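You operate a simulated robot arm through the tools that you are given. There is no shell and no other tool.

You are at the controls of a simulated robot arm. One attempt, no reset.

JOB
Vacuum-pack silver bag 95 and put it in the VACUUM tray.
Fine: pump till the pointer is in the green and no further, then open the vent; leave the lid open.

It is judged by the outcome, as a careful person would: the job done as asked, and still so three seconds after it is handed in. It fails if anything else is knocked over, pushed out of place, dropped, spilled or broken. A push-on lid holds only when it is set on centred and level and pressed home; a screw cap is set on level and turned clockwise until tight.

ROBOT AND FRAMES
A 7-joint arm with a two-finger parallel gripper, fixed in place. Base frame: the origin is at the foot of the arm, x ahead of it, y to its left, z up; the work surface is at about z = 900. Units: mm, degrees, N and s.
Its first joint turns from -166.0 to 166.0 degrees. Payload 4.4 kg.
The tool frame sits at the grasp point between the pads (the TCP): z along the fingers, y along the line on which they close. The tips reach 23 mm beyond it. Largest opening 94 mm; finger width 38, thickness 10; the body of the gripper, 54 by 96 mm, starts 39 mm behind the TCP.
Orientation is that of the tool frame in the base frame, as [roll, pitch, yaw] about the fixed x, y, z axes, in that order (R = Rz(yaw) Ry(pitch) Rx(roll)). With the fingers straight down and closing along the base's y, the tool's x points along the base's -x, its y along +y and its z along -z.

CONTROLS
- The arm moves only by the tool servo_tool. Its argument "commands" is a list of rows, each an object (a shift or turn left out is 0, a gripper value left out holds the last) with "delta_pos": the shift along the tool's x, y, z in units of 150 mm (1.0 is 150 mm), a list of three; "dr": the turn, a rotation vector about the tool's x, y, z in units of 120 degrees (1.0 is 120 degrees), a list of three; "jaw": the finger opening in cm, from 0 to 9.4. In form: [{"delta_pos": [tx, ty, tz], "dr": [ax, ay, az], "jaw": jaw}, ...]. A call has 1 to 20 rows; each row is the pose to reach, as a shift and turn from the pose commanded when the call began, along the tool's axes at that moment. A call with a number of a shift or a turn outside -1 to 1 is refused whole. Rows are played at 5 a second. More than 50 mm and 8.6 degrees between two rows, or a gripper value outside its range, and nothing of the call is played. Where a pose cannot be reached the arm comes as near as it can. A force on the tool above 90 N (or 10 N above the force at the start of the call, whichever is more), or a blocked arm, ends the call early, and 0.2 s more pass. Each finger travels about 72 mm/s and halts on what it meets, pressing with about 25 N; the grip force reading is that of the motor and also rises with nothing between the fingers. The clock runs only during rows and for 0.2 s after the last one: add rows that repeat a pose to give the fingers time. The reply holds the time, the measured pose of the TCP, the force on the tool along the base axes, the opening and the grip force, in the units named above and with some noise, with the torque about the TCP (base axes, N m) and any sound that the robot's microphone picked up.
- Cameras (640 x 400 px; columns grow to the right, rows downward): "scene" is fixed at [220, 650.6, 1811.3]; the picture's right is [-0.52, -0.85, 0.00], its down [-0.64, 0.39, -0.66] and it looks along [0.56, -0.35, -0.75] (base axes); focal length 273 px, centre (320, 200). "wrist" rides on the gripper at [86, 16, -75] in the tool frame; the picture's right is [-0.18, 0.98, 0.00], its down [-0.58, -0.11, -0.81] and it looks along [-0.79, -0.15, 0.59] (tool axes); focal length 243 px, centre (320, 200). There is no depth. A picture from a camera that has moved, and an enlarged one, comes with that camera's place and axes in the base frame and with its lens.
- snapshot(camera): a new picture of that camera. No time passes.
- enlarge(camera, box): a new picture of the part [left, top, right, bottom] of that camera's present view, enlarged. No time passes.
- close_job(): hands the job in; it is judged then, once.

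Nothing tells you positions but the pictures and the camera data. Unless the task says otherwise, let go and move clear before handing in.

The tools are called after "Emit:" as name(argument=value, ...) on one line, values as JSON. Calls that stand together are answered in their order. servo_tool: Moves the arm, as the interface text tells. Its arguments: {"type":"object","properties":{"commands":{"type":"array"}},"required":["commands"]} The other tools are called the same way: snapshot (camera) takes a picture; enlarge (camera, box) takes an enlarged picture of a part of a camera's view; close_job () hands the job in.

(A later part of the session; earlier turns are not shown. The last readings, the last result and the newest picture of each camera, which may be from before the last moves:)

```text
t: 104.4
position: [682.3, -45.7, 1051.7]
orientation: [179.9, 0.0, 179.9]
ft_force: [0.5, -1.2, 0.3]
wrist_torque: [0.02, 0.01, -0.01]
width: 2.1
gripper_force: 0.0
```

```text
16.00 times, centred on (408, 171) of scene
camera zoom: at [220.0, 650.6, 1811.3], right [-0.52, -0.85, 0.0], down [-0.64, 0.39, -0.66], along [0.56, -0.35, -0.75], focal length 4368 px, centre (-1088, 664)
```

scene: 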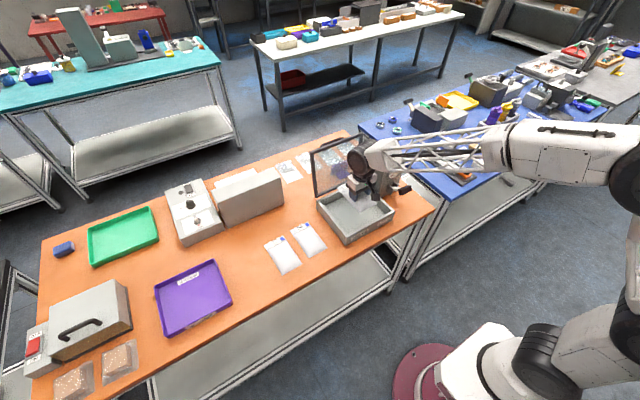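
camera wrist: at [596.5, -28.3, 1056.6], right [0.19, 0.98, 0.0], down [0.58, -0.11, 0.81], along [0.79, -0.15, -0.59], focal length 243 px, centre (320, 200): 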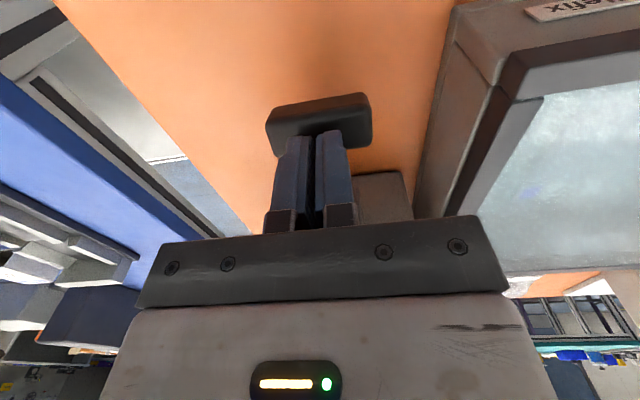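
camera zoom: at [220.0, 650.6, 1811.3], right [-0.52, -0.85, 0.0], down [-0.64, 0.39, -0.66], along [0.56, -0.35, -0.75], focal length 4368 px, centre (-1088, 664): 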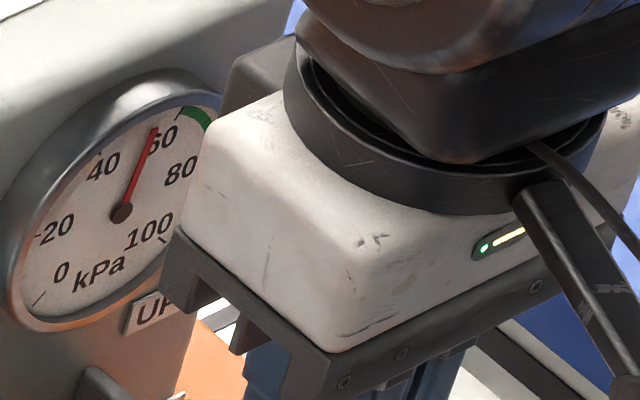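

It's holding. For stroke 4 I'll press part way to z of about 1015 and read.

Emit:
servo_tool(commands=[{"delta_pos": [0, 0, 0.06]}, {"delta_pos": [0, 0, 0.12]}, {"delta_pos": [0, 0, 0.17]}, {"delta_pos": [0, 0, 0.21]}, {"delta_pos": [0, 0, 0.245]}, {"delta_pos": [0, 0, 0.245]}])

Emit:
enlarge(camera="scene", box=[398, 160, 418, 182])

```text
t: 105.8
position: [681.6, -44.4, 1014.0]
orientation: [-179.9, 0.0, 180.0]
ft_force: [-0.6, 0.2, 1.7]
wrist_torque: [-0.02, 0.02, -0.01]
width: 2.0
gripper_force: 0.2
```

```text
16.00 times, centred on (408, 171) of scene
camera zoom: at [220.0, 650.6, 1811.3], right [-0.52, -0.85, 0.0], down [-0.64, 0.39, -0.66], along [0.56, -0.35, -0.75], focal length 4368 px, centre (-1088, 664)
```

zoom: 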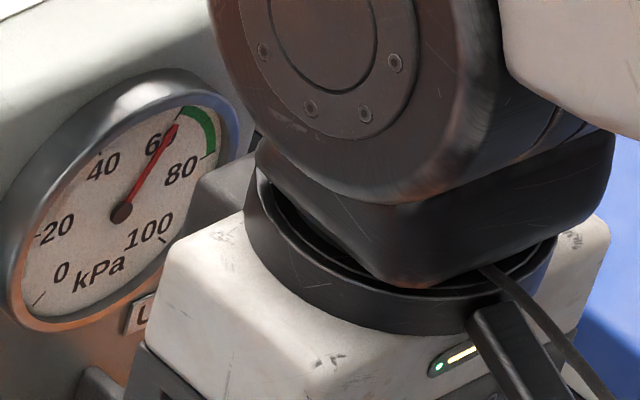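

Emit:
enlarge(camera="scene", box=[398, 164, 410, 175])

```text
16.00 times, centred on (404, 170) of scene
camera zoom: at [220.0, 650.6, 1811.3], right [-0.52, -0.85, 0.0], down [-0.64, 0.39, -0.66], along [0.56, -0.35, -0.75], focal length 4368 px, centre (-1024, 688)
```

zoom: 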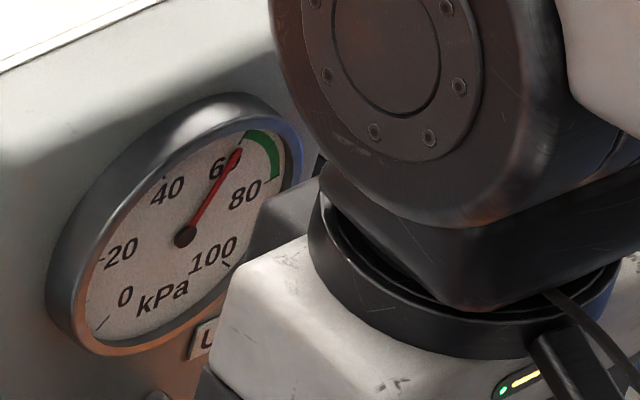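

The pointer is right at the lower edge of the green. I'll press about 12 mm more to bring it clearly inside.

Emit:
servo_tool(commands=[{"delta_pos": [0, 0, 0.03]}, {"delta_pos": [0, 0, 0.06]}, {"delta_pos": [0, 0, 0.085]}, {"delta_pos": [0, 0, 0.085]}])

Emit:
enlarge(camera="scene", box=[398, 164, 410, 175])

```text
t: 106.8
position: [681.9, -45.2, 1001.8]
orientation: [-180.0, 0.0, 179.9]
ft_force: [-0.4, 0.1, 2.0]
wrist_torque: [-0.01, 0.03, 0.03]
width: 2.0
gripper_force: 0.1
```

```text
16.00 times, centred on (404, 170) of scene
camera zoom: at [220.0, 650.6, 1811.3], right [-0.52, -0.85, 0.0], down [-0.64, 0.39, -0.66], along [0.56, -0.35, -0.75], focal length 4368 px, centre (-1024, 688)
```

zoom: 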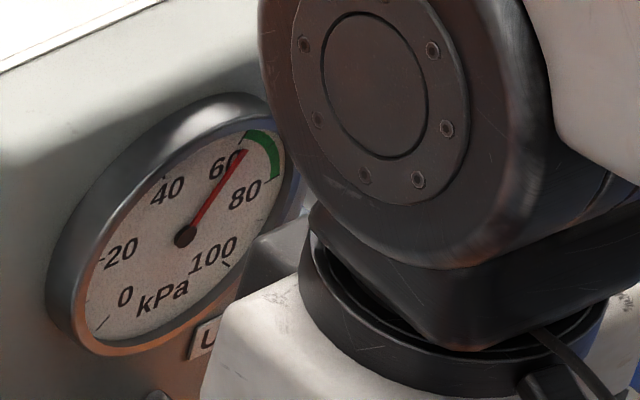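

The pointer is now inside the green at about 63–64. A few mm more will put it comfortably inside, but no further.

Emit:
servo_tool(commands=[{"delta_pos": [0, 0, 0.03]}, {"delta_pos": [0, 0, 0.06]}, {"delta_pos": [0, 0, 0.06]}])

Emit:
enlarge(camera="scene", box=[398, 164, 410, 175])

```text
t: 107.6
position: [683.8, -45.4, 993.2]
orientation: [180.0, -0.1, 179.9]
ft_force: [-0.7, -0.7, 1.9]
wrist_torque: [-0.02, 0.0, 0.02]
width: 1.6
gripper_force: 0.0
```

```text
16.00 times, centred on (404, 170) of scene
camera zoom: at [220.0, 650.6, 1811.3], right [-0.52, -0.85, 0.0], down [-0.64, 0.39, -0.66], along [0.56, -0.35, -0.75], focal length 4368 px, centre (-1024, 688)
```

zoom: 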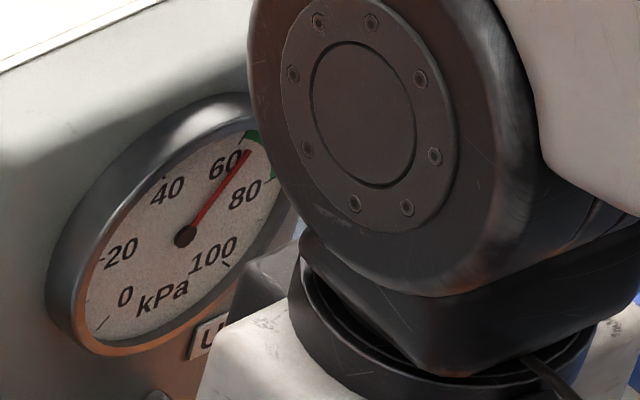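

The pointer is well in the green at about 65–66. I'll stop pumping, let the lever rise and verify the reading.

Emit:
servo_tool(commands=[{"delta_pos": [0, 0, -0.06]}, {"delta_pos": [0, 0, -0.13]}, {"delta_pos": [0, 0, -0.2]}, {"delta_pos": [0, 0, -0.27]}, {"delta_pos": [0, 0, -0.35]}, {"delta_pos": [0, 0, -0.45]}, {"delta_pos": [0, 0, -0.6]}, {"delta_pos": [0, 0, -0.8]}, {"delta_pos": [0, 0, -1.0]}, {"delta_pos": [0, 0, -1.0]}])

Emit:
snapshot(camera="wrist")

Emit:
enlarge(camera="scene", box=[380, 150, 425, 200])

```text
t: 109.8
position: [683.1, -45.4, 1143.2]
orientation: [180.0, 0.1, 179.9]
ft_force: [0.9, -0.4, -0.5]
wrist_torque: [0.0, 0.01, 0.01]
width: 2.0
gripper_force: 0.1
```

```text
taken
camera wrist: at [596.6, -28.5, 1216.5], right [0.19, 0.98, 0.0], down [0.58, -0.11, 0.81], along [0.79, -0.15, -0.59], focal length 243 px, centre (320, 200)
```

wrist: 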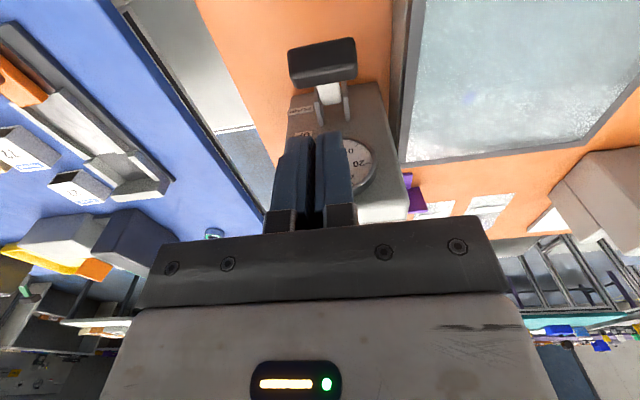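

```text
8.00 times, centred on (402, 175) of scene
camera zoom: at [220.0, 650.6, 1811.3], right [-0.52, -0.85, 0.0], down [-0.64, 0.39, -0.66], along [0.56, -0.35, -0.75], focal length 2184 px, centre (-340, 400)
```

zoom: 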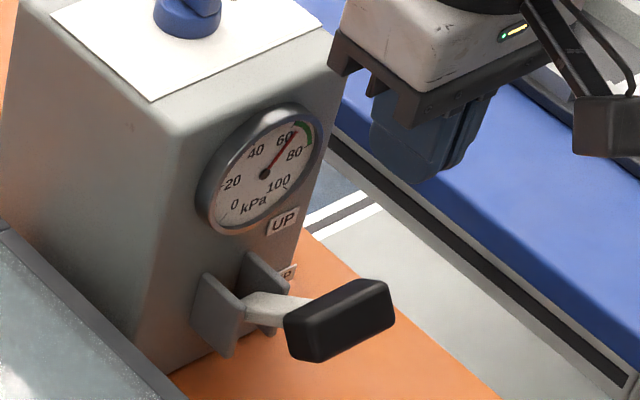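

Emit:
enlarge(camera="scene", box=[400, 162, 414, 180])

Emit:
enlarge(camera="scene", box=[310, 150, 400, 250])

```text
16.00 times, centred on (407, 171) of scene
camera zoom: at [220.0, 650.6, 1811.3], right [-0.52, -0.85, 0.0], down [-0.64, 0.39, -0.66], along [0.56, -0.35, -0.75], focal length 4368 px, centre (-1072, 664)
```

zoom: 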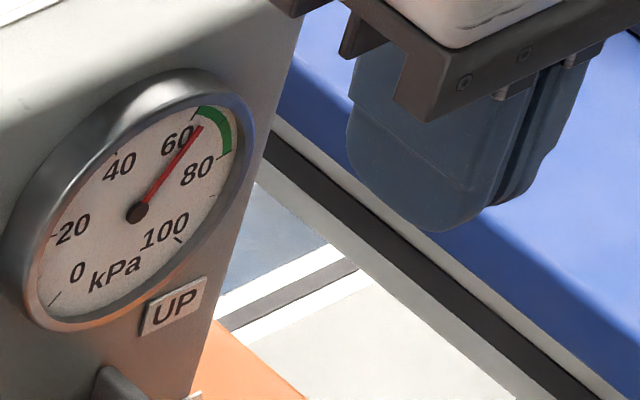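

```text
4.00 times, centred on (355, 200) of scene
camera zoom: at [220.0, 650.6, 1811.3], right [-0.52, -0.85, 0.0], down [-0.64, 0.39, -0.66], along [0.56, -0.35, -0.75], focal length 1092 px, centre (180, 200)
```

zoom: 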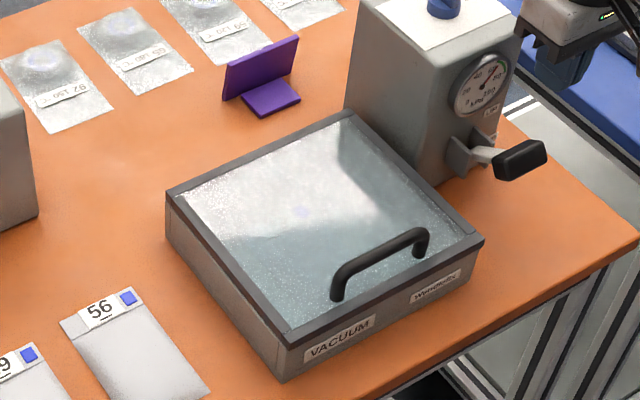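

The gauge is settled in the green. Next I'll open the vent, going back above the knob with yaw 180 so the fingers straddle the blade, which now lies along x.

Emit:
servo_tool(commands=[{"delta_pos": [0, 0, -0.25], "jaw": 1.5}, {"delta_pos": [0, 0, -0.5], "jaw": 3.0}, {"delta_pos": [-0.2, 0, -0.6], "jaw": 3.0}, {"delta_pos": [-0.45, 0, -0.6], "jaw": 3.0}, {"delta_pos": [-0.7, 0, -0.6], "jaw": 3.0}, {"delta_pos": [-0.9, -0.003, -0.6], "jaw": 3.0}, {"delta_pos": [-1.0, -0.005, -0.6], "jaw": 3.0}, {"delta_pos": [-1.0, -0.005, -0.6], "jaw": 3.0}])

Emit:
snapshot(camera="wrist")

```text
t: 111.6
position: [833.2, -46.5, 1232.7]
orientation: [180.0, 0.0, 179.9]
ft_force: [0.2, 0.3, 0.7]
wrist_torque: [-0.01, -0.02, -0.01]
width: 30.1
gripper_force: 0.0
```

```text
taken
camera wrist: at [746.5, -29.4, 1307.0], right [0.19, 0.98, 0.0], down [0.58, -0.11, 0.81], along [0.79, -0.15, -0.59], focal length 243 px, centre (320, 200)
```

wrist: 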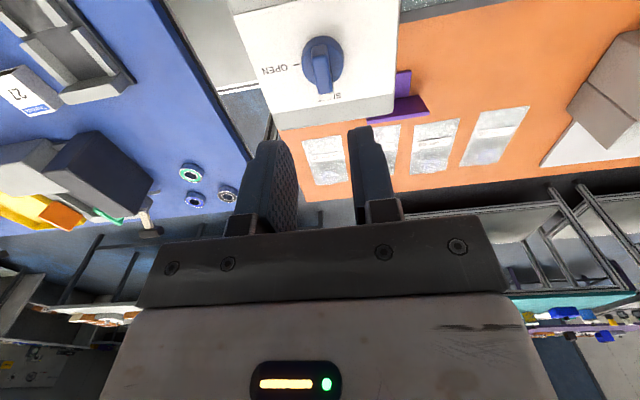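

The pose is the same as when I released it. I'll descend to z of about 1142 and grip the blade.

Emit:
servo_tool(commands=[{"delta_pos": [0, 0.003, 0.15]}, {"delta_pos": [0, 0.003, 0.3]}, {"delta_pos": [0, 0.003, 0.42]}, {"delta_pos": [0, 0.003, 0.5]}, {"delta_pos": [0, 0.003, 0.56]}, {"delta_pos": [0, 0.003, 0.602]}, {"delta_pos": [0, 0.003, 0.602]}])

Emit:
servo_tool(commands=[{"jaw": 2.4}, {"jaw": 1.8}, {"jaw": 1.3}, {"jaw": 0.8}, {"jaw": 0.8}, {"jaw": 0.8}])

```text
t: 113.2
position: [832.8, -45.3, 1142.4]
orientation: [-180.0, -0.1, 179.8]
ft_force: [0.0, -0.3, 0.0]
wrist_torque: [-0.01, 0.01, -0.01]
width: 30.1
gripper_force: 0.0
```

```text
t: 114.6
position: [832.3, -45.4, 1142.8]
orientation: [-179.9, 0.0, 179.9]
ft_force: [0.0, 13.4, 0.0]
wrist_torque: [0.21, 0.08, 0.02]
width: 13.9
gripper_force: 5.9
```

One finger is touching first, so I'll nudge +1 mm in y to centre and let the grip complete.

Emit:
servo_tool(commands=[{"delta_pos": [0, 0.004, 0], "jaw": 0.7}, {"delta_pos": [0, 0.007, 0], "jaw": 0.7}, {"delta_pos": [0, 0.007, 0], "jaw": 0.7}])

```text
t: 115.4
position: [831.5, -45.5, 1142.6]
orientation: [179.9, 0.0, 179.9]
ft_force: [-3.8, 11.9, 1.5]
wrist_torque: [0.2, 0.08, 0.02]
width: 12.1
gripper_force: 6.5
```

Emit:
servo_tool(commands=[{"delta_pos": [0, 0.005, 0], "jaw": 0.5}, {"delta_pos": [0, 0.005, 0], "jaw": 0.5}, {"delta_pos": [0, 0.005, 0], "jaw": 0.5}])

Emit:
enlarge(camera="wrist", box=[240, 60, 420, 240])

```text
t: 116.2
position: [832.8, -44.2, 1142.9]
orientation: [-180.0, 0.1, 179.9]
ft_force: [4.3, -10.7, 1.4]
wrist_torque: [-0.18, 0.7, -0.02]
width: 11.6
gripper_force: 44.5
```

```text
2.22 times, centred on (330, 150) of wrist
camera zoom: at [746.8, -27.7, 1216.7], right [0.19, 0.98, 0.0], down [0.58, -0.11, 0.81], along [0.79, -0.15, -0.59], focal length 539 px, centre (298, 311)
```

zoom: 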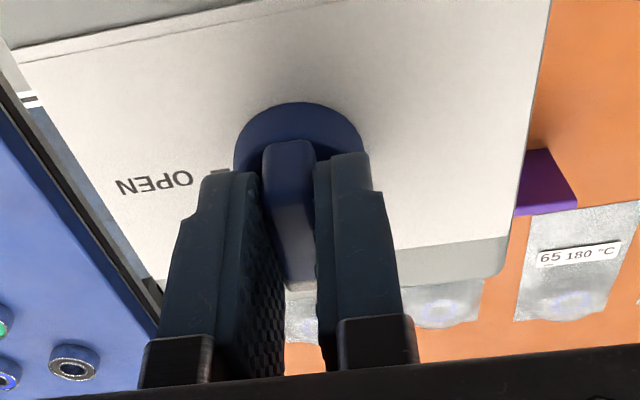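

The grip is firm, but from the first turn I know the knob axis is at about (834.7, -44.5). I'll re-grip about 2 mm further in +x so the turn is centred.

Emit:
servo_tool(commands=[{"jaw": 1.6}, {"jaw": 2.0}, {"delta_pos": [-0.0127, -0.002, 0], "jaw": 2.0}, {"delta_pos": [-0.0127, -0.002, 0], "jaw": 2.0}, {"delta_pos": [-0.0127, -0.002, 0], "jaw": 1.5}, {"delta_pos": [-0.0127, -0.002, 0], "jaw": 1.0}, {"delta_pos": [-0.0127, -0.002, 0], "jaw": 0.5}, {"delta_pos": [-0.0127, -0.002, 0], "jaw": 0.5}])

```text
t: 118.0
position: [834.4, -44.3, 1142.5]
orientation: [-180.0, 0.0, 179.9]
ft_force: [2.4, -17.2, -0.1]
wrist_torque: [-0.28, 0.11, 0.02]
width: 11.9
gripper_force: 44.8
```

It's gripped and centred. I'll turn clockwise 90° back to OPEN.

Emit:
servo_tool(commands=[{"delta_pos": [0, -0.003, 0], "dr": [0, 0, 0.05]}, {"delta_pos": [0, -0.003, 0], "dr": [0, 0, 0.1]}, {"delta_pos": [0, -0.003, 0], "dr": [0, 0, 0.15]}, {"delta_pos": [0, -0.003, 0], "dr": [0, 0, 0.2]}, {"delta_pos": [0, -0.003, 0], "dr": [0, 0, 0.25]}, {"delta_pos": [0, -0.003, 0], "dr": [0, 0, 0.3]}, {"delta_pos": [0, -0.003, 0], "dr": [0, 0, 0.35]}, {"delta_pos": [0, -0.003, 0], "dr": [0, 0, 0.4]}, {"delta_pos": [0, -0.003, 0], "dr": [0, 0, 0.4]}])

Emit:
enlarge(camera="scene", box=[370, 125, 425, 185])

```text
t: 120.0
position: [834.8, -44.0, 1142.6]
orientation: [179.9, 0.0, 131.9]
ft_force: [-0.7, -0.4, -6.1]
wrist_torque: [-0.45, -0.4, 0.02]
width: 11.9
gripper_force: 44.9
```

```text
6.67 times, centred on (398, 155) of scene
camera zoom: at [220.0, 650.6, 1811.3], right [-0.52, -0.85, 0.0], down [-0.64, 0.39, -0.66], along [0.56, -0.35, -0.75], focal length 1820 px, centre (-197, 500)
```

zoom: 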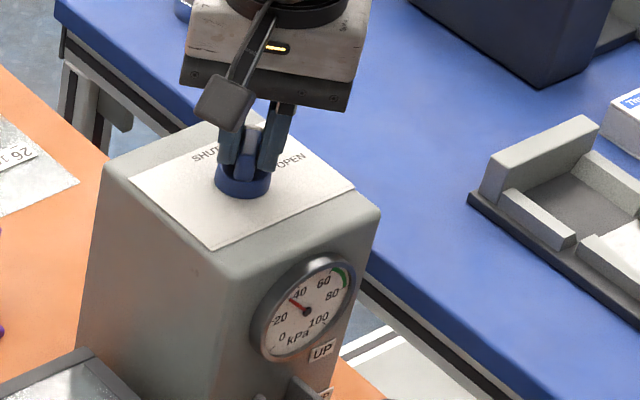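

The vent is already opening and the gauge is falling (about 30). I'll finish the remaining 42° to OPEN.

Emit:
servo_tool(commands=[{"dr": [0, 0, 0.05]}, {"dr": [0, 0, 0.1]}, {"dr": [0, 0, 0.15]}, {"dr": [0, 0, 0.2]}, {"dr": [0, 0, 0.25]}, {"dr": [0, 0, 0.3]}, {"dr": [0, 0, 0.35]}, {"dr": [0, 0, 0.35]}])

Emit:
enlarge(camera="scene", box=[370, 125, 425, 185])

```text
t: 121.8
position: [834.7, -44.0, 1143.3]
orientation: [-180.0, 0.1, 89.9]
ft_force: [17.1, 7.2, -13.1]
wrist_torque: [0.61, -0.28, 0.18]
width: 11.7
gripper_force: 45.3
```

```text
6.67 times, centred on (398, 155) of scene
camera zoom: at [220.0, 650.6, 1811.3], right [-0.52, -0.85, 0.0], down [-0.64, 0.39, -0.66], along [0.56, -0.35, -0.75], focal length 1820 px, centre (-197, 500)
```

zoom: 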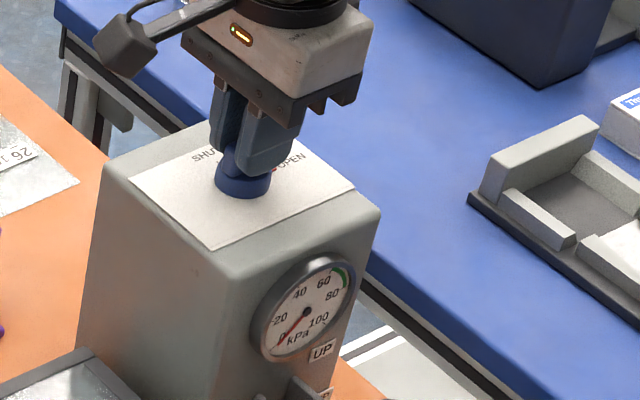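

The vent is at OPEN and the gauge is back to 0. I'll release the knob and rise.

Emit:
servo_tool(commands=[{"delta_pos": [0, 0.002, 0.003], "jaw": 1.6}, {"delta_pos": [0, 0.002, 0.003], "jaw": 2.3}, {"delta_pos": [0, 0.002, 0], "jaw": 3.0}, {"delta_pos": [0, 0.002, -0.02], "jaw": 3.0}, {"delta_pos": [0, 0, -0.15]}, {"delta_pos": [0, 0, -0.35]}, {"delta_pos": [0, 0, -0.6]}, {"delta_pos": [0, 0, -0.6]}])

Emit:
enlarge(camera="scene", box=[370, 125, 425, 185])

Emit:
snapshot(camera="wrist")

```text
t: 123.6
position: [833.3, -44.7, 1234.3]
orientation: [-180.0, 0.0, 89.9]
ft_force: [-0.1, 0.4, 0.6]
wrist_torque: [0.0, 0.0, -0.02]
width: 30.0
gripper_force: 0.1
```

```text
6.67 times, centred on (398, 155) of scene
camera zoom: at [220.0, 650.6, 1811.3], right [-0.52, -0.85, 0.0], down [-0.64, 0.39, -0.66], along [0.56, -0.35, -0.75], focal length 1820 px, centre (-197, 500)
```

zoom: 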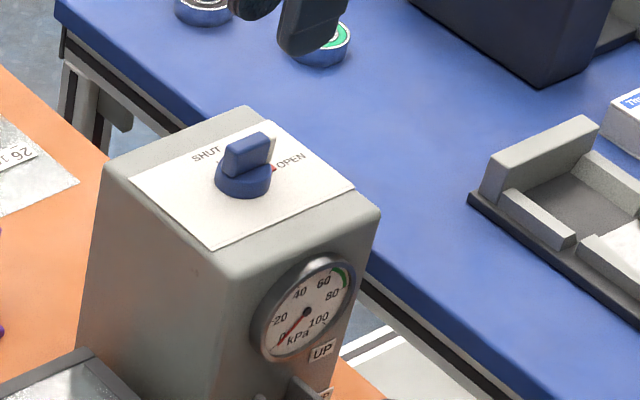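

```text
taken
camera wrist: at [850.8, 42.0, 1307.2], right [0.98, -0.19, 0.0], down [-0.11, -0.58, 0.81], along [-0.15, -0.79, -0.59], focal length 243 px, centre (320, 200)
```

wrist: 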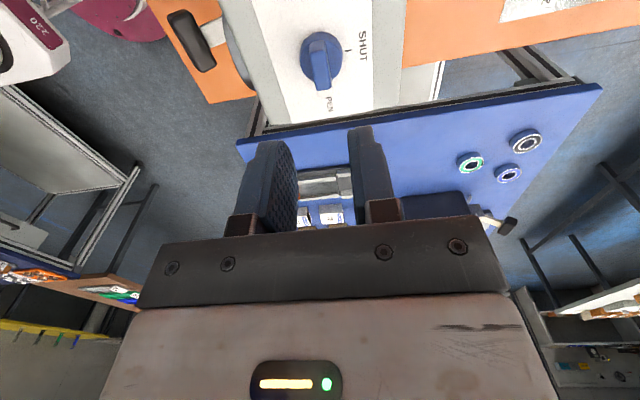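

The vent is open. I'll go back to the lid handle; its closed grip pose was TCP (667.5, 145, 1009) at yaw about 89.7.

Emit:
servo_tool(commands=[{"delta_pos": [0.16, -0.14, 0]}, {"delta_pos": [0.36, -0.31, 0]}, {"delta_pos": [0.56, -0.48, 0]}, {"delta_pos": [0.66, -0.57, 0]}])

Emit:
servo_tool(commands=[{"delta_pos": [0.16, -0.14, 0.1]}, {"delta_pos": [0.36, -0.31, 0.25]}, {"delta_pos": [0.5, -0.44, 0.4]}, {"delta_pos": [0.607, -0.535, 0.56]}, {"delta_pos": [0.607, -0.535, 0.65]}, {"delta_pos": [0.607, -0.535, 0.65]}])

Emit:
snapshot(camera="wrist")

```text
t: 124.6
position: [748.3, 53.9, 1232.5]
orientation: [-180.0, 0.1, 89.9]
ft_force: [0.2, 0.3, -0.1]
wrist_torque: [-0.01, 0.0, 0.0]
width: 30.0
gripper_force: 0.0
```

```text
t: 126.0
position: [669.9, 146.2, 1134.7]
orientation: [-180.0, 0.0, 89.9]
ft_force: [-0.5, -0.8, -1.0]
wrist_torque: [0.04, -0.01, 0.03]
width: 30.0
gripper_force: 0.1
```

```text
taken
camera wrist: at [685.9, 232.9, 1209.0], right [0.98, -0.19, 0.0], down [-0.11, -0.58, 0.81], along [-0.15, -0.79, -0.59], focal length 243 px, centre (320, 200)
```

wrist: 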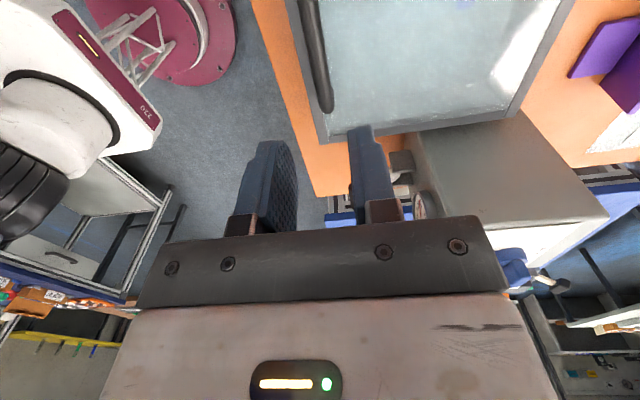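

The handle bar is aligned under the TCP. I'll descend and grip.

Emit:
servo_tool(commands=[{"delta_pos": [0, -0.01, 0.2]}, {"delta_pos": [0, -0.012, 0.4]}, {"delta_pos": [0, -0.012, 0.6]}, {"delta_pos": [0, -0.012, 0.72]}, {"delta_pos": [0, -0.012, 0.78]}, {"delta_pos": [0, -0.012, 0.81]}, {"delta_pos": [0, -0.012, 0.81]}])

Emit:
servo_tool(commands=[{"jaw": 2.4}, {"jaw": 1.9}, {"jaw": 1.4}, {"jaw": 0.9}, {"jaw": 0.5}, {"jaw": 0.5}])

Emit:
snapshot(camera="wrist")

```text
t: 127.6
position: [666.7, 147.1, 1013.0]
orientation: [-180.0, 0.1, 89.9]
ft_force: [-0.4, -0.4, 0.2]
wrist_torque: [0.01, 0.03, 0.0]
width: 30.0
gripper_force: 0.0
```

```text
t: 129.0
position: [668.2, 146.8, 1013.2]
orientation: [179.9, 0.0, 89.9]
ft_force: [16.3, 0.4, -4.4]
wrist_torque: [-0.04, -0.08, 0.47]
width: 13.6
gripper_force: 45.2
```

```text
taken
camera wrist: at [684.6, 233.3, 1087.8], right [0.98, -0.19, 0.0], down [-0.11, -0.58, 0.81], along [-0.15, -0.79, -0.59], focal length 243 px, centre (320, 200)
```

wrist: 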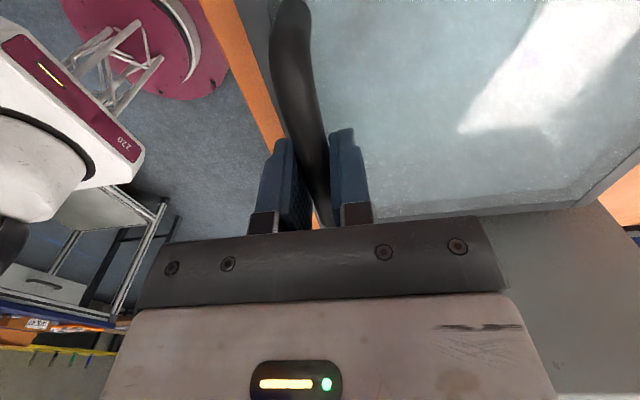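

The handle is gripped, and the lid reopens along the same arc in reverse. I'll lift the first 12° and check the forces.

Emit:
servo_tool(commands=[{"delta_pos": [0, 0.0073, -0.032]}, {"delta_pos": [0, 0.016, -0.0653]}, {"delta_pos": [0, 0.0253, -0.1]}, {"delta_pos": [0, 0.036, -0.1347]}, {"delta_pos": [0, 0.048, -0.1687]}, {"delta_pos": [0, 0.06, -0.2027]}, {"delta_pos": [0, 0.0735, -0.236]}, {"delta_pos": [0, 0.088, -0.2693]}, {"delta_pos": [0, 0.088, -0.2693]}])

Emit:
enlarge(camera="scene", box=[300, 120, 430, 250])

```text
t: 131.0
position: [680.8, 145.8, 1054.2]
orientation: [180.0, 0.0, 89.9]
ft_force: [43.6, 9.8, -22.4]
wrist_torque: [-0.16, -0.09, -0.13]
width: 13.7
gripper_force: 44.9
```

```text
3.08 times, centred on (365, 185) of scene
camera zoom: at [220.0, 650.6, 1811.3], right [-0.52, -0.85, 0.0], down [-0.64, 0.39, -0.66], along [0.56, -0.35, -0.75], focal length 840 px, centre (182, 246)
```

zoom: 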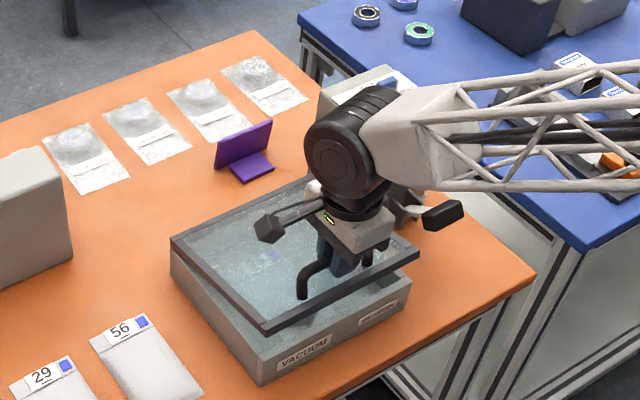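

The lid is lifting. The x force calls for about +1.3 mm, so I'll add that and continue.

Emit:
servo_tool(commands=[{"delta_pos": [0, 0.009, 0]}, {"delta_pos": [0, 0.04, -0.0653]}, {"delta_pos": [0, 0.057, -0.097]}, {"delta_pos": [0, 0.074, -0.1287]}, {"delta_pos": [0, 0.093, -0.16]}, {"delta_pos": [0, 0.112, -0.19]}, {"delta_pos": [0, 0.1527, -0.25]}, {"delta_pos": [0, 0.1967, -0.3073]}, {"delta_pos": [0, 0.244, -0.362]}, {"delta_pos": [0, 0.244, -0.362]}])

```text
t: 133.2
position: [716.8, 145.7, 1109.0]
orientation: [-180.0, 0.0, 89.9]
ft_force: [-9.5, -8.1, 5.8]
wrist_torque: [-0.87, 0.26, -1.4]
width: 13.9
gripper_force: 45.3
```

Forces are small again. I'll continue up the arc to about 24°, with a slight yaw correction.

Emit:
servo_tool(commands=[{"delta_pos": [0, 0.024, -0.026], "dr": [0, 0, 0.004]}, {"delta_pos": [0, 0.048, -0.0527], "dr": [0, 0, 0.004]}, {"delta_pos": [0, 0.1, -0.102], "dr": [0, 0, 0.004]}, {"delta_pos": [0, 0.1547, -0.1493], "dr": [0, 0, 0.004]}, {"delta_pos": [0, 0.212, -0.1933], "dr": [0, 0, 0.004]}, {"delta_pos": [0, 0.272, -0.234], "dr": [0, 0, 0.004]}, {"delta_pos": [0, 0.3333, -0.272], "dr": [0, 0, 0.004]}, {"delta_pos": [0, 0.3967, -0.306], "dr": [0, 0, 0.004]}, {"delta_pos": [0, 0.462, -0.3373], "dr": [0, 0, 0.004]}, {"delta_pos": [0, 0.462, -0.3373], "dr": [0, 0, 0.004]}])

Emit:
enlarge(camera="scene", box=[290, 100, 420, 250])

```text
t: 135.4
position: [786.2, 145.8, 1158.9]
orientation: [180.0, -0.1, 89.3]
ft_force: [-1.4, 6.8, -0.2]
wrist_torque: [-0.17, -0.01, -0.59]
width: 13.6
gripper_force: 45.2
```

```text
2.67 times, centred on (355, 175) of scene
camera zoom: at [220.0, 650.6, 1811.3], right [-0.52, -0.85, 0.0], down [-0.64, 0.39, -0.66], along [0.56, -0.35, -0.75], focal length 728 px, centre (227, 267)
```

zoom: 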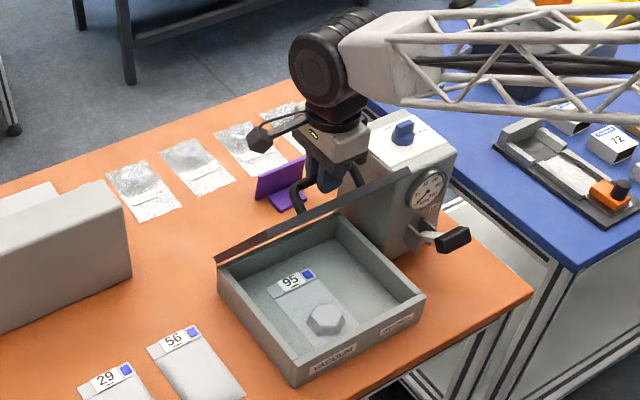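

The bag now shows its contents tightly, so it's vacuum-packed. I'll continue opening the lid through vertical.

Emit:
servo_tool(commands=[{"delta_pos": [0.0004, 0.033, -0.014]}, {"delta_pos": [0.0008, 0.0667, -0.028]}, {"delta_pos": [0.0016, 0.1347, -0.052]}, {"delta_pos": [0.0024, 0.204, -0.072]}, {"delta_pos": [0.0033, 0.2747, -0.0893]}, {"delta_pos": [0.0042, 0.3453, -0.1027]}, {"delta_pos": [0.005, 0.4173, -0.112]}, {"delta_pos": [0.005, 0.4173, -0.112]}])

```text
t: 137.2
position: [849.7, 145.1, 1174.0]
orientation: [-179.9, 0.0, 89.5]
ft_force: [0.1, -3.8, -8.3]
wrist_torque: [-0.49, 0.1, -0.83]
width: 13.5
gripper_force: 44.8
```

Emit:
servo_tool(commands=[{"delta_pos": [0.001, 0.072, -0.0013]}, {"delta_pos": [0.0017, 0.144, -0.0033]}, {"delta_pos": [0.0025, 0.216, -0.0013]}, {"delta_pos": [0.0033, 0.288, 0.004]}, {"delta_pos": [0.004, 0.36, 0.0133]}, {"delta_pos": [0.005, 0.4307, 0.0267]}, {"delta_pos": [0.006, 0.5013, 0.044]}, {"delta_pos": [0.006, 0.5013, 0.044]}])

Emit:
enlarge(camera="scene", box=[290, 100, 420, 250])

```text
t: 139.0
position: [925.0, 145.3, 1168.8]
orientation: [180.0, 0.0, 89.4]
ft_force: [-0.5, 2.9, -5.5]
wrist_torque: [-0.15, -0.04, -0.98]
width: 13.6
gripper_force: 44.8
```

```text
2.67 times, centred on (355, 175) of scene
camera zoom: at [220.0, 650.6, 1811.3], right [-0.52, -0.85, 0.0], down [-0.64, 0.39, -0.66], along [0.56, -0.35, -0.75], focal length 728 px, centre (227, 267)
```

zoom: 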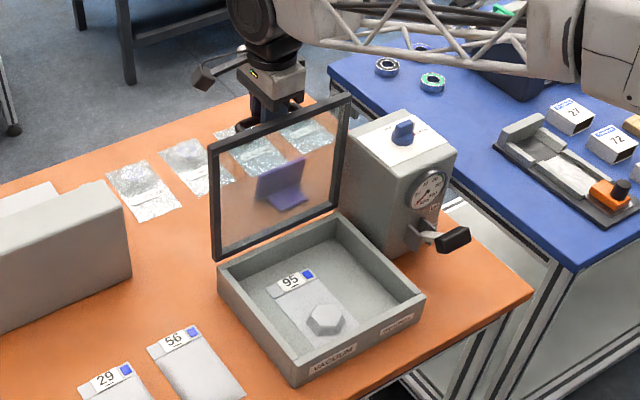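

Nearly fully open. I'll do the last 20 mm to the lid's rest position.

Emit:
servo_tool(commands=[{"delta_pos": [0.0005, 0.045, 0.012]}, {"delta_pos": [0.001, 0.09, 0.027]}, {"delta_pos": [0.0015, 0.125, 0.04]}, {"delta_pos": [0.0015, 0.135, 0.044]}, {"delta_pos": [0.0015, 0.135, 0.044]}])

```text
t: 140.2
position: [945.2, 145.9, 1163.4]
orientation: [-179.9, 0.0, 89.4]
ft_force: [0.5, 7.1, -0.5]
wrist_torque: [-0.31, -0.03, -1.0]
width: 13.8
gripper_force: 45.2
```

The lid is at its rest angle with negligible force. I'll release the handle and rise straight up.

Emit:
servo_tool(commands=[{"delta_pos": [0, 0.005, 0.001], "jaw": 1.6}, {"delta_pos": [0, 0.008, 0.001], "jaw": 2.2}, {"delta_pos": [0, 0.01, 0.001], "jaw": 2.8}, {"delta_pos": [0, 0.01, 0.001], "jaw": 2.8}])

Emit:
snapshot(camera="wrist")

Emit:
enlarge(camera="scene", box=[290, 100, 420, 250])

```text
t: 141.2
position: [946.2, 145.8, 1161.8]
orientation: [180.0, 0.1, 89.5]
ft_force: [-0.4, 0.4, -1.0]
wrist_torque: [-0.02, -0.03, -0.03]
width: 28.1
gripper_force: 0.1
```

```text
taken
camera wrist: at [963.5, 232.6, 1236.8], right [0.98, -0.19, 0.0], down [-0.11, -0.58, 0.81], along [-0.16, -0.79, -0.59], focal length 243 px, centre (320, 200)
```

wrist: 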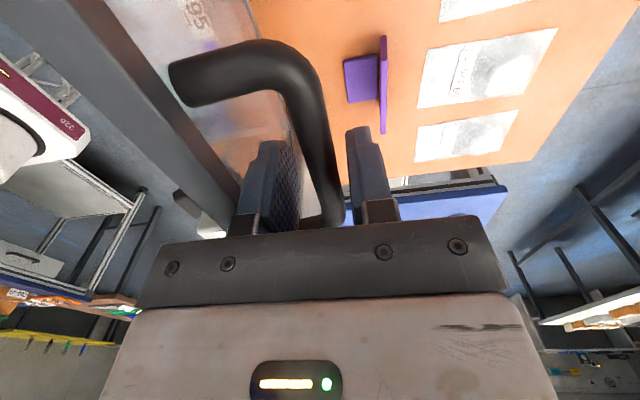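

```text
2.67 times, centred on (355, 175) of scene
camera zoom: at [220.0, 650.6, 1811.3], right [-0.52, -0.85, 0.0], down [-0.64, 0.39, -0.66], along [0.56, -0.35, -0.75], focal length 728 px, centre (227, 267)
```

zoom: 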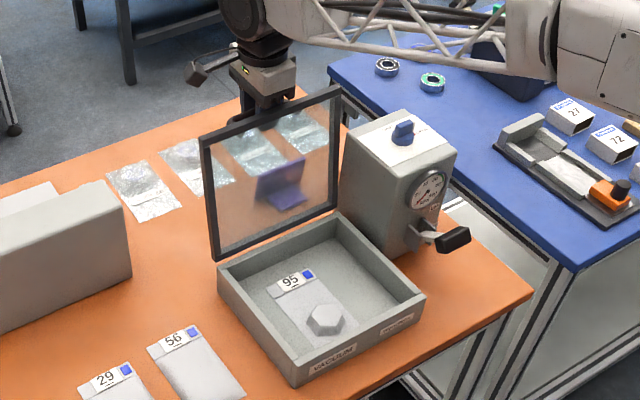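

The lid is resting open and the fingers are free of the handle. I'll rise straight up, then swing over to the chamber with yaw 180 for the bag.

Emit:
servo_tool(commands=[{"delta_pos": [0, 0, -0.08]}, {"delta_pos": [0, 0, -0.2]}, {"delta_pos": [0, 0, -0.4]}, {"delta_pos": [0, 0, -0.65]}, {"delta_pos": [0, 0, -0.9]}, {"delta_pos": [0, 0, -1.0]}])

Emit:
servo_tool(commands=[{"delta_pos": [0, -0.25, 0]}, {"delta_pos": [0, -0.5, 0]}, {"delta_pos": [0, -0.75, 0]}, {"delta_pos": [0, -1.0, 0]}])

Emit:
servo_tool(commands=[{"delta_pos": [0, -0.1, 0], "dr": [0, 0, -0.0625]}, {"delta_pos": [0, -0.2, 0], "dr": [0, 0, -0.125]}, {"delta_pos": [0, -0.3, 0], "dr": [0, 0, -0.1875]}, {"delta_pos": [0, -0.4, 0], "dr": [0, 0, -0.25]}, {"delta_pos": [0, -0.44, 0], "dr": [0, 0, -0.3125]}, {"delta_pos": [0, -0.44, 0], "dr": [0, 0, -0.375]}, {"delta_pos": [0, -0.44, 0], "dr": [0, 0, -0.4375]}, {"delta_pos": [0, -0.44, 0], "dr": [0, 0, -0.5]}, {"delta_pos": [0, -0.44, 0], "dr": [0, 0, -0.5625]}, {"delta_pos": [0, -0.44, 0], "dr": [0, 0, -0.625]}, {"delta_pos": [0, -0.44, 0], "dr": [0, 0, -0.6875]}, {"delta_pos": [0, -0.44, 0], "dr": [0, 0, -0.754]}, {"delta_pos": [0, -0.44, 0], "dr": [0, 0, -0.754]}])

Emit:
snapshot(camera="wrist")

Emit:
enlarge(camera="scene", box=[300, 140, 420, 250])

```text
t: 142.6
position: [946.9, 146.8, 1312.6]
orientation: [-180.0, 0.0, 89.4]
ft_force: [0.0, 0.3, -0.2]
wrist_torque: [-0.01, 0.02, -0.01]
width: 27.8
gripper_force: 0.0
```

```text
t: 143.6
position: [797.5, 148.7, 1310.6]
orientation: [-179.9, 0.0, 89.4]
ft_force: [0.0, -0.2, -0.9]
wrist_torque: [-0.05, -0.04, -0.01]
width: 28.0
gripper_force: 0.0
```

```text
t: 146.4
position: [730.1, 147.6, 1312.1]
orientation: [180.0, 0.1, -179.9]
ft_force: [0.0, -0.7, 1.2]
wrist_torque: [0.01, 0.0, -0.03]
width: 28.0
gripper_force: 0.0
```

```text
taken
camera wrist: at [643.9, 164.7, 1386.8], right [0.18, 0.98, 0.0], down [0.58, -0.11, 0.81], along [0.79, -0.15, -0.59], focal length 243 px, centre (320, 200)
```

wrist: 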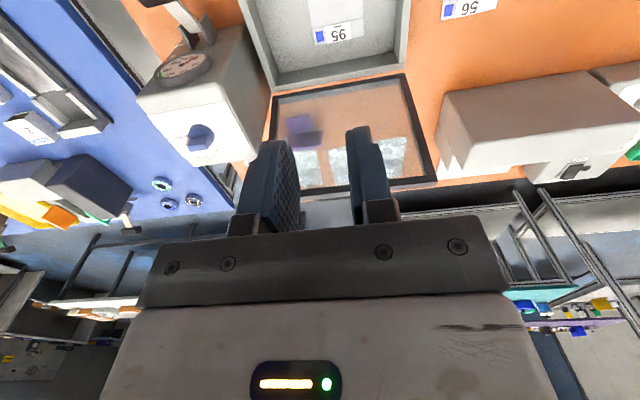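

```text
3.64 times, centred on (360, 195) of scene
camera zoom: at [220.0, 650.6, 1811.3], right [-0.52, -0.85, 0.0], down [-0.64, 0.39, -0.66], along [0.56, -0.35, -0.75], focal length 993 px, centre (174, 218)
```

zoom: 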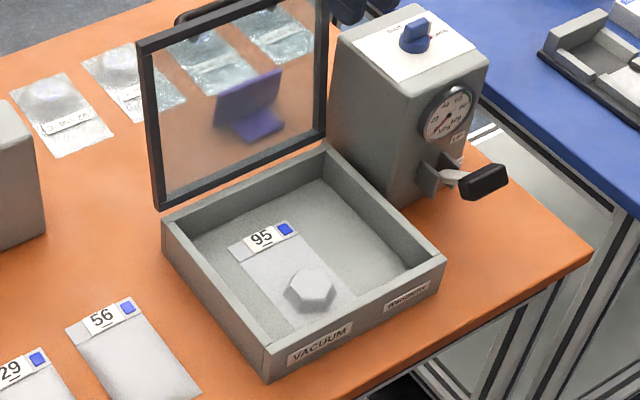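

The lid is open at rest and bag 95 is packed flat with its contents showing. Before picking it up I'll check how far the arm can reach over the VACUUM tray, travelling at a safe height.

Emit:
servo_tool(commands=[{"delta_pos": [0.05, 0.25, 0.15]}, {"delta_pos": [0.1, 0.5, 0.35]}, {"delta_pos": [0.15, 0.75, 0.55]}, {"delta_pos": [0.2, 1.0, 0.7]}])

Emit:
servo_tool(commands=[{"delta_pos": [0, 0.3, 0]}, {"delta_pos": [0, 0.6, 0]}, {"delta_pos": [0, 0.85, 0]}, {"delta_pos": [0, 1.0, 0]}])

Emit:
servo_tool(commands=[{"delta_pos": [0, 0.3, 0]}, {"delta_pos": [0, 0.6, 0]}, {"delta_pos": [0, 0.85, 0]}, {"delta_pos": [0, 1.0, 0]}])

Emit:
servo_tool(commands=[{"delta_pos": [0, 0.3, 0.1]}, {"delta_pos": [0, 0.6, 0.2]}, {"delta_pos": [0, 0.85, 0.3]}, {"delta_pos": [0, 1.0, 0.4]}, {"delta_pos": [0, 1.0, 0.4]}])

Emit:
snapshot(camera="wrist")

```text
t: 147.4
position: [698.5, 298.2, 1209.2]
orientation: [-179.9, 0.1, 179.9]
ft_force: [-1.1, 0.5, 0.5]
wrist_torque: [-0.02, -0.04, 0.03]
width: 27.7
gripper_force: 0.0
```

```text
t: 148.4
position: [698.2, 448.3, 1208.0]
orientation: [-180.0, 0.0, 179.9]
ft_force: [-0.5, 0.2, 0.6]
wrist_torque: [-0.03, -0.02, -0.02]
width: 28.0
gripper_force: 0.1
```

```text
t: 149.4
position: [701.2, 598.9, 1208.2]
orientation: [-179.9, 0.0, 179.9]
ft_force: [-0.8, 0.2, 0.1]
wrist_torque: [0.04, -0.02, -0.03]
width: 27.8
gripper_force: 0.1
```

```text
t: 150.6
position: [701.5, 748.9, 1147.8]
orientation: [-179.9, 0.0, 179.9]
ft_force: [-0.5, -0.9, 0.5]
wrist_torque: [0.02, 0.01, 0.03]
width: 28.0
gripper_force: 0.1
```

```text
taken
camera wrist: at [614.4, 765.6, 1221.2], right [0.19, 0.98, 0.0], down [0.58, -0.11, 0.81], along [0.79, -0.15, -0.59], focal length 243 px, centre (320, 200)
```

wrist: 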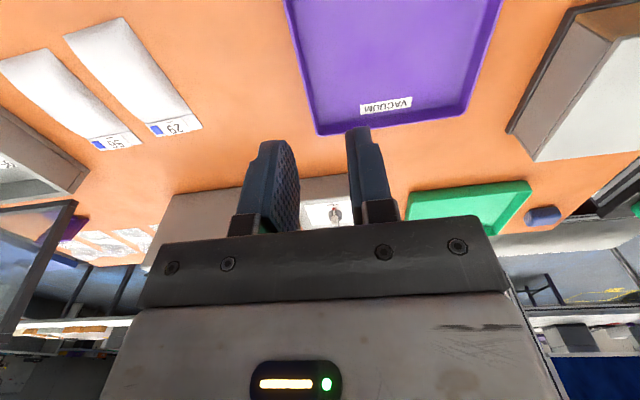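

The arm reached r of about 1026 here. I'll step lower and further over the tray to find the real limit.

Emit:
servo_tool(commands=[{"delta_pos": [0, 0.08, 0.2]}, {"delta_pos": [0, 0.14, 0.4]}, {"delta_pos": [0, 0.14, 0.6]}, {"delta_pos": [0, 0.14, 0.8]}, {"delta_pos": [0, 0.14, 1.0]}, {"delta_pos": [0, 0.14, 1.0]}])

```text
t: 152.0
position: [701.4, 769.1, 997.3]
orientation: [-180.0, 0.0, 179.8]
ft_force: [-0.1, -0.6, -0.1]
wrist_torque: [-0.01, -0.01, 0.03]
width: 28.2
gripper_force: 0.0
```

It reaches (701, 769, 997) with the tool vertical. I'll check down to z of about 945, still above the tray floor.

Emit:
servo_tool(commands=[{"delta_pos": [0, 0, 0.12]}, {"delta_pos": [0, 0, 0.24]}, {"delta_pos": [0, 0, 0.34]}, {"delta_pos": [0, 0, 0.34]}])

Emit:
snapshot(camera="wrist")

Emit:
enlarge(camera="scene", box=[140, 230, 260, 350])

```text
t: 153.0
position: [699.4, 769.0, 946.4]
orientation: [-180.0, -0.1, 179.8]
ft_force: [0.0, 0.1, -1.0]
wrist_torque: [0.03, 0.01, -0.01]
width: 28.2
gripper_force: 0.0
```

```text
taken
camera wrist: at [614.5, 785.7, 1020.3], right [0.19, 0.98, 0.0], down [0.58, -0.11, 0.81], along [0.79, -0.15, -0.59], focal length 243 px, centre (320, 200)
```

wrist: 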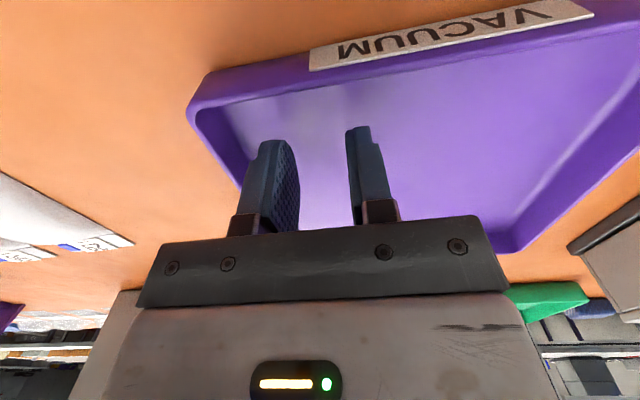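

```text
3.33 times, centred on (200, 290) of scene
camera zoom: at [220.0, 650.6, 1811.3], right [-0.52, -0.85, 0.0], down [-0.64, 0.39, -0.66], along [0.56, -0.35, -0.75], focal length 910 px, centre (720, -100)
```

zoom: 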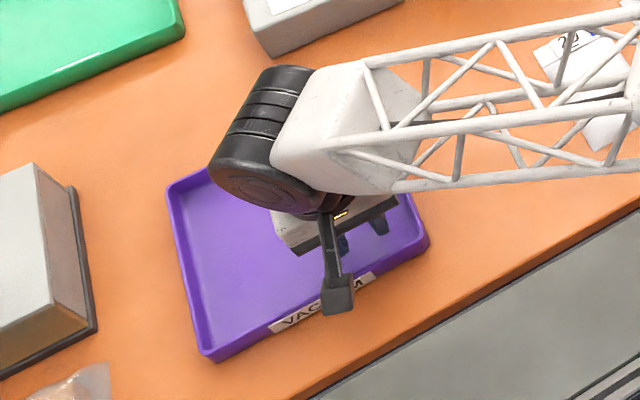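

The arm reaches the tray with the tool vertical, so no tilting is needed. I'll zoom in to measure the tray's interior for placing.

Emit:
enlarge(camera="wrist", box=[180, 0, 640, 260])

Emit:
servo_tool(commands=[{"delta_pos": [0, 0, -0.2]}, {"delta_pos": [0, 0, -0.5]}, {"delta_pos": [0, -0.1, -0.75]}, {"delta_pos": [0.2, -0.1, -1.0]}, {"delta_pos": [0.4, -0.1, -1.0]}, {"delta_pos": [0.4, -0.1, -1.0]}])

Emit:
snapshot(camera="wrist")

```text
1.39 times, centred on (410, 130) of wrist
camera zoom: at [614.5, 785.7, 1020.3], right [0.19, 0.98, 0.0], down [0.58, -0.11, 0.81], along [0.79, -0.15, -0.59], focal length 338 px, centre (195, 297)
```

zoom: 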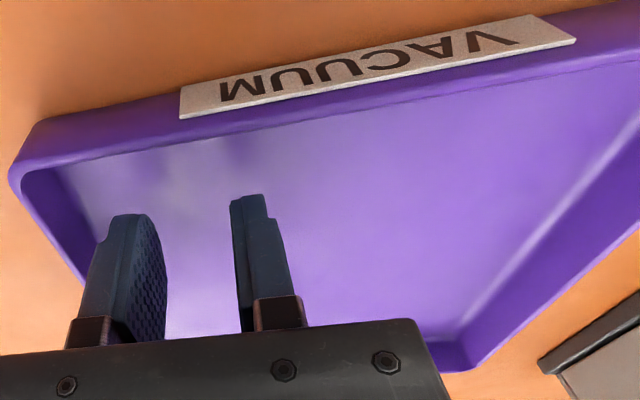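

```text
t: 154.4
position: [640.3, 752.7, 1096.3]
orientation: [-180.0, 0.1, 179.9]
ft_force: [0.3, 0.1, -0.3]
wrist_torque: [-0.04, -0.03, -0.04]
width: 27.9
gripper_force: 0.1
```

```text
taken
camera wrist: at [554.2, 770.2, 1170.6], right [0.19, 0.98, 0.0], down [0.58, -0.11, 0.81], along [0.79, -0.15, -0.59], focal length 243 px, centre (320, 200)
```

wrist: 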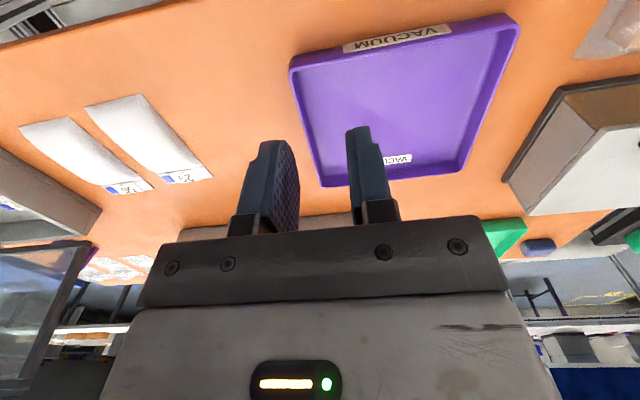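

Emit:
enlarge(camera="wrist", box=[270, 0, 540, 200])

```text
2.00 times, centred on (405, 100) of wrist
camera zoom: at [554.2, 770.2, 1170.6], right [0.19, 0.98, 0.0], down [0.58, -0.11, 0.81], along [0.79, -0.15, -0.59], focal length 485 px, centre (150, 400)
```

zoom: 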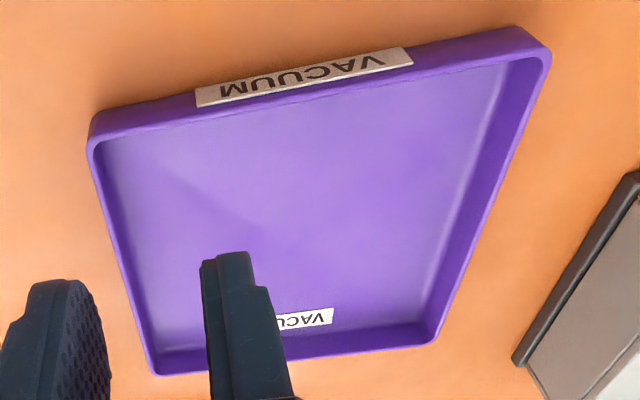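

The tray interior is about x 668–840, y 729–925, so a good grip target would be around (714, 787). I'll verify that this pose is reachable before fetching the bag.

Emit:
servo_tool(commands=[{"delta_pos": [-0.16, 0.07, 0.1]}, {"delta_pos": [-0.33, 0.15, 0.25]}, {"delta_pos": [-0.49, 0.23, 0.4]}, {"delta_pos": [-0.49, 0.23, 0.65]}, {"delta_pos": [-0.49, 0.23, 0.9]}, {"delta_pos": [-0.49, 0.23, 0.98]}, {"delta_pos": [-0.49, 0.23, 0.98]}])

```text
t: 156.0
position: [715.6, 788.6, 949.4]
orientation: [180.0, -0.1, 179.9]
ft_force: [0.1, 0.6, -0.4]
wrist_torque: [0.03, -0.01, 0.04]
width: 28.0
gripper_force: 0.1
```

That pose is reachable. I'll return to the chamber at a safe height to fetch the bag.

Emit:
servo_tool(commands=[{"delta_pos": [0, 0, -0.25], "jaw": 5.0}, {"delta_pos": [0, 0, -0.55], "jaw": 8.0}, {"delta_pos": [0, -0.1, -0.85], "jaw": 9.2}, {"delta_pos": [0, -0.3, -1.0], "jaw": 9.2}, {"delta_pos": [0, -0.6, -1.0], "jaw": 9.2}, {"delta_pos": [0, -0.85, -1.0]}, {"delta_pos": [0, -1.0, -1.0]}])

Emit:
servo_tool(commands=[{"delta_pos": [0, -0.3, -0.2]}, {"delta_pos": [0, -0.6, -0.35]}, {"delta_pos": [0, -0.85, -0.35]}, {"delta_pos": [0, -1.0, -0.35]}])

Emit:
servo_tool(commands=[{"delta_pos": [0, -0.3, 0]}, {"delta_pos": [0, -0.6, 0]}, {"delta_pos": [0, -0.85, 0]}, {"delta_pos": [0, -1.0, 0]}])

Emit:
servo_tool(commands=[{"delta_pos": [0.1, -0.3, 0]}, {"delta_pos": [0.2, -0.6, 0]}, {"delta_pos": [0.3, -0.85, 0]}, {"delta_pos": [0.35, -1.0, 0]}])

Emit:
servo_tool(commands=[{"delta_pos": [0.05, -0.17, 0]}, {"delta_pos": [0.05, -0.17, 0]}])

Emit:
snapshot(camera="wrist")

```text
t: 157.6
position: [714.7, 637.9, 1098.1]
orientation: [-179.9, 0.0, -180.0]
ft_force: [0.8, -0.6, -1.0]
wrist_torque: [0.04, 0.01, 0.02]
width: 91.9
gripper_force: 0.0
```

```text
refused: row 1 steps farther than a row can; nothing moved
```

```text
t: 158.6
position: [713.5, 488.8, 1102.0]
orientation: [-179.9, 0.0, 179.9]
ft_force: [0.9, -0.3, -0.2]
wrist_torque: [0.01, -0.03, -0.02]
width: 92.1
gripper_force: 0.1
```

```text
t: 159.6
position: [661.8, 338.4, 1100.2]
orientation: [-180.0, 0.0, -180.0]
ft_force: [0.7, -0.8, 0.0]
wrist_torque: [0.0, -0.03, -0.02]
width: 92.0
gripper_force: 0.1
```

```text
t: 160.2
position: [653.1, 313.6, 1100.4]
orientation: [180.0, 0.0, 180.0]
ft_force: [1.0, 0.4, 0.7]
wrist_torque: [0.0, -0.01, 0.01]
width: 91.7
gripper_force: 0.0
```

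```text
taken
camera wrist: at [567.3, 330.4, 1173.9], right [0.19, 0.98, 0.0], down [0.58, -0.11, 0.81], along [0.79, -0.15, -0.59], focal length 243 px, centre (320, 200)
```

wrist: 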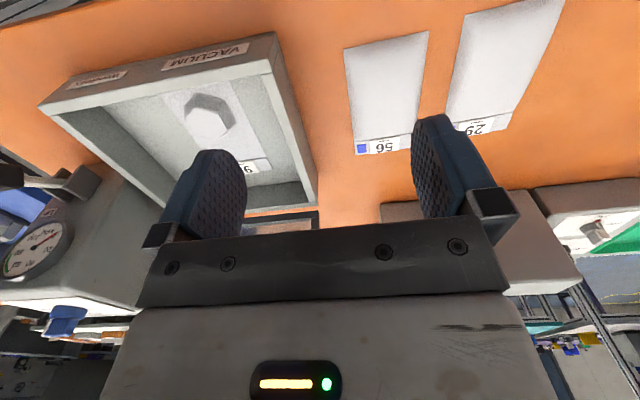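

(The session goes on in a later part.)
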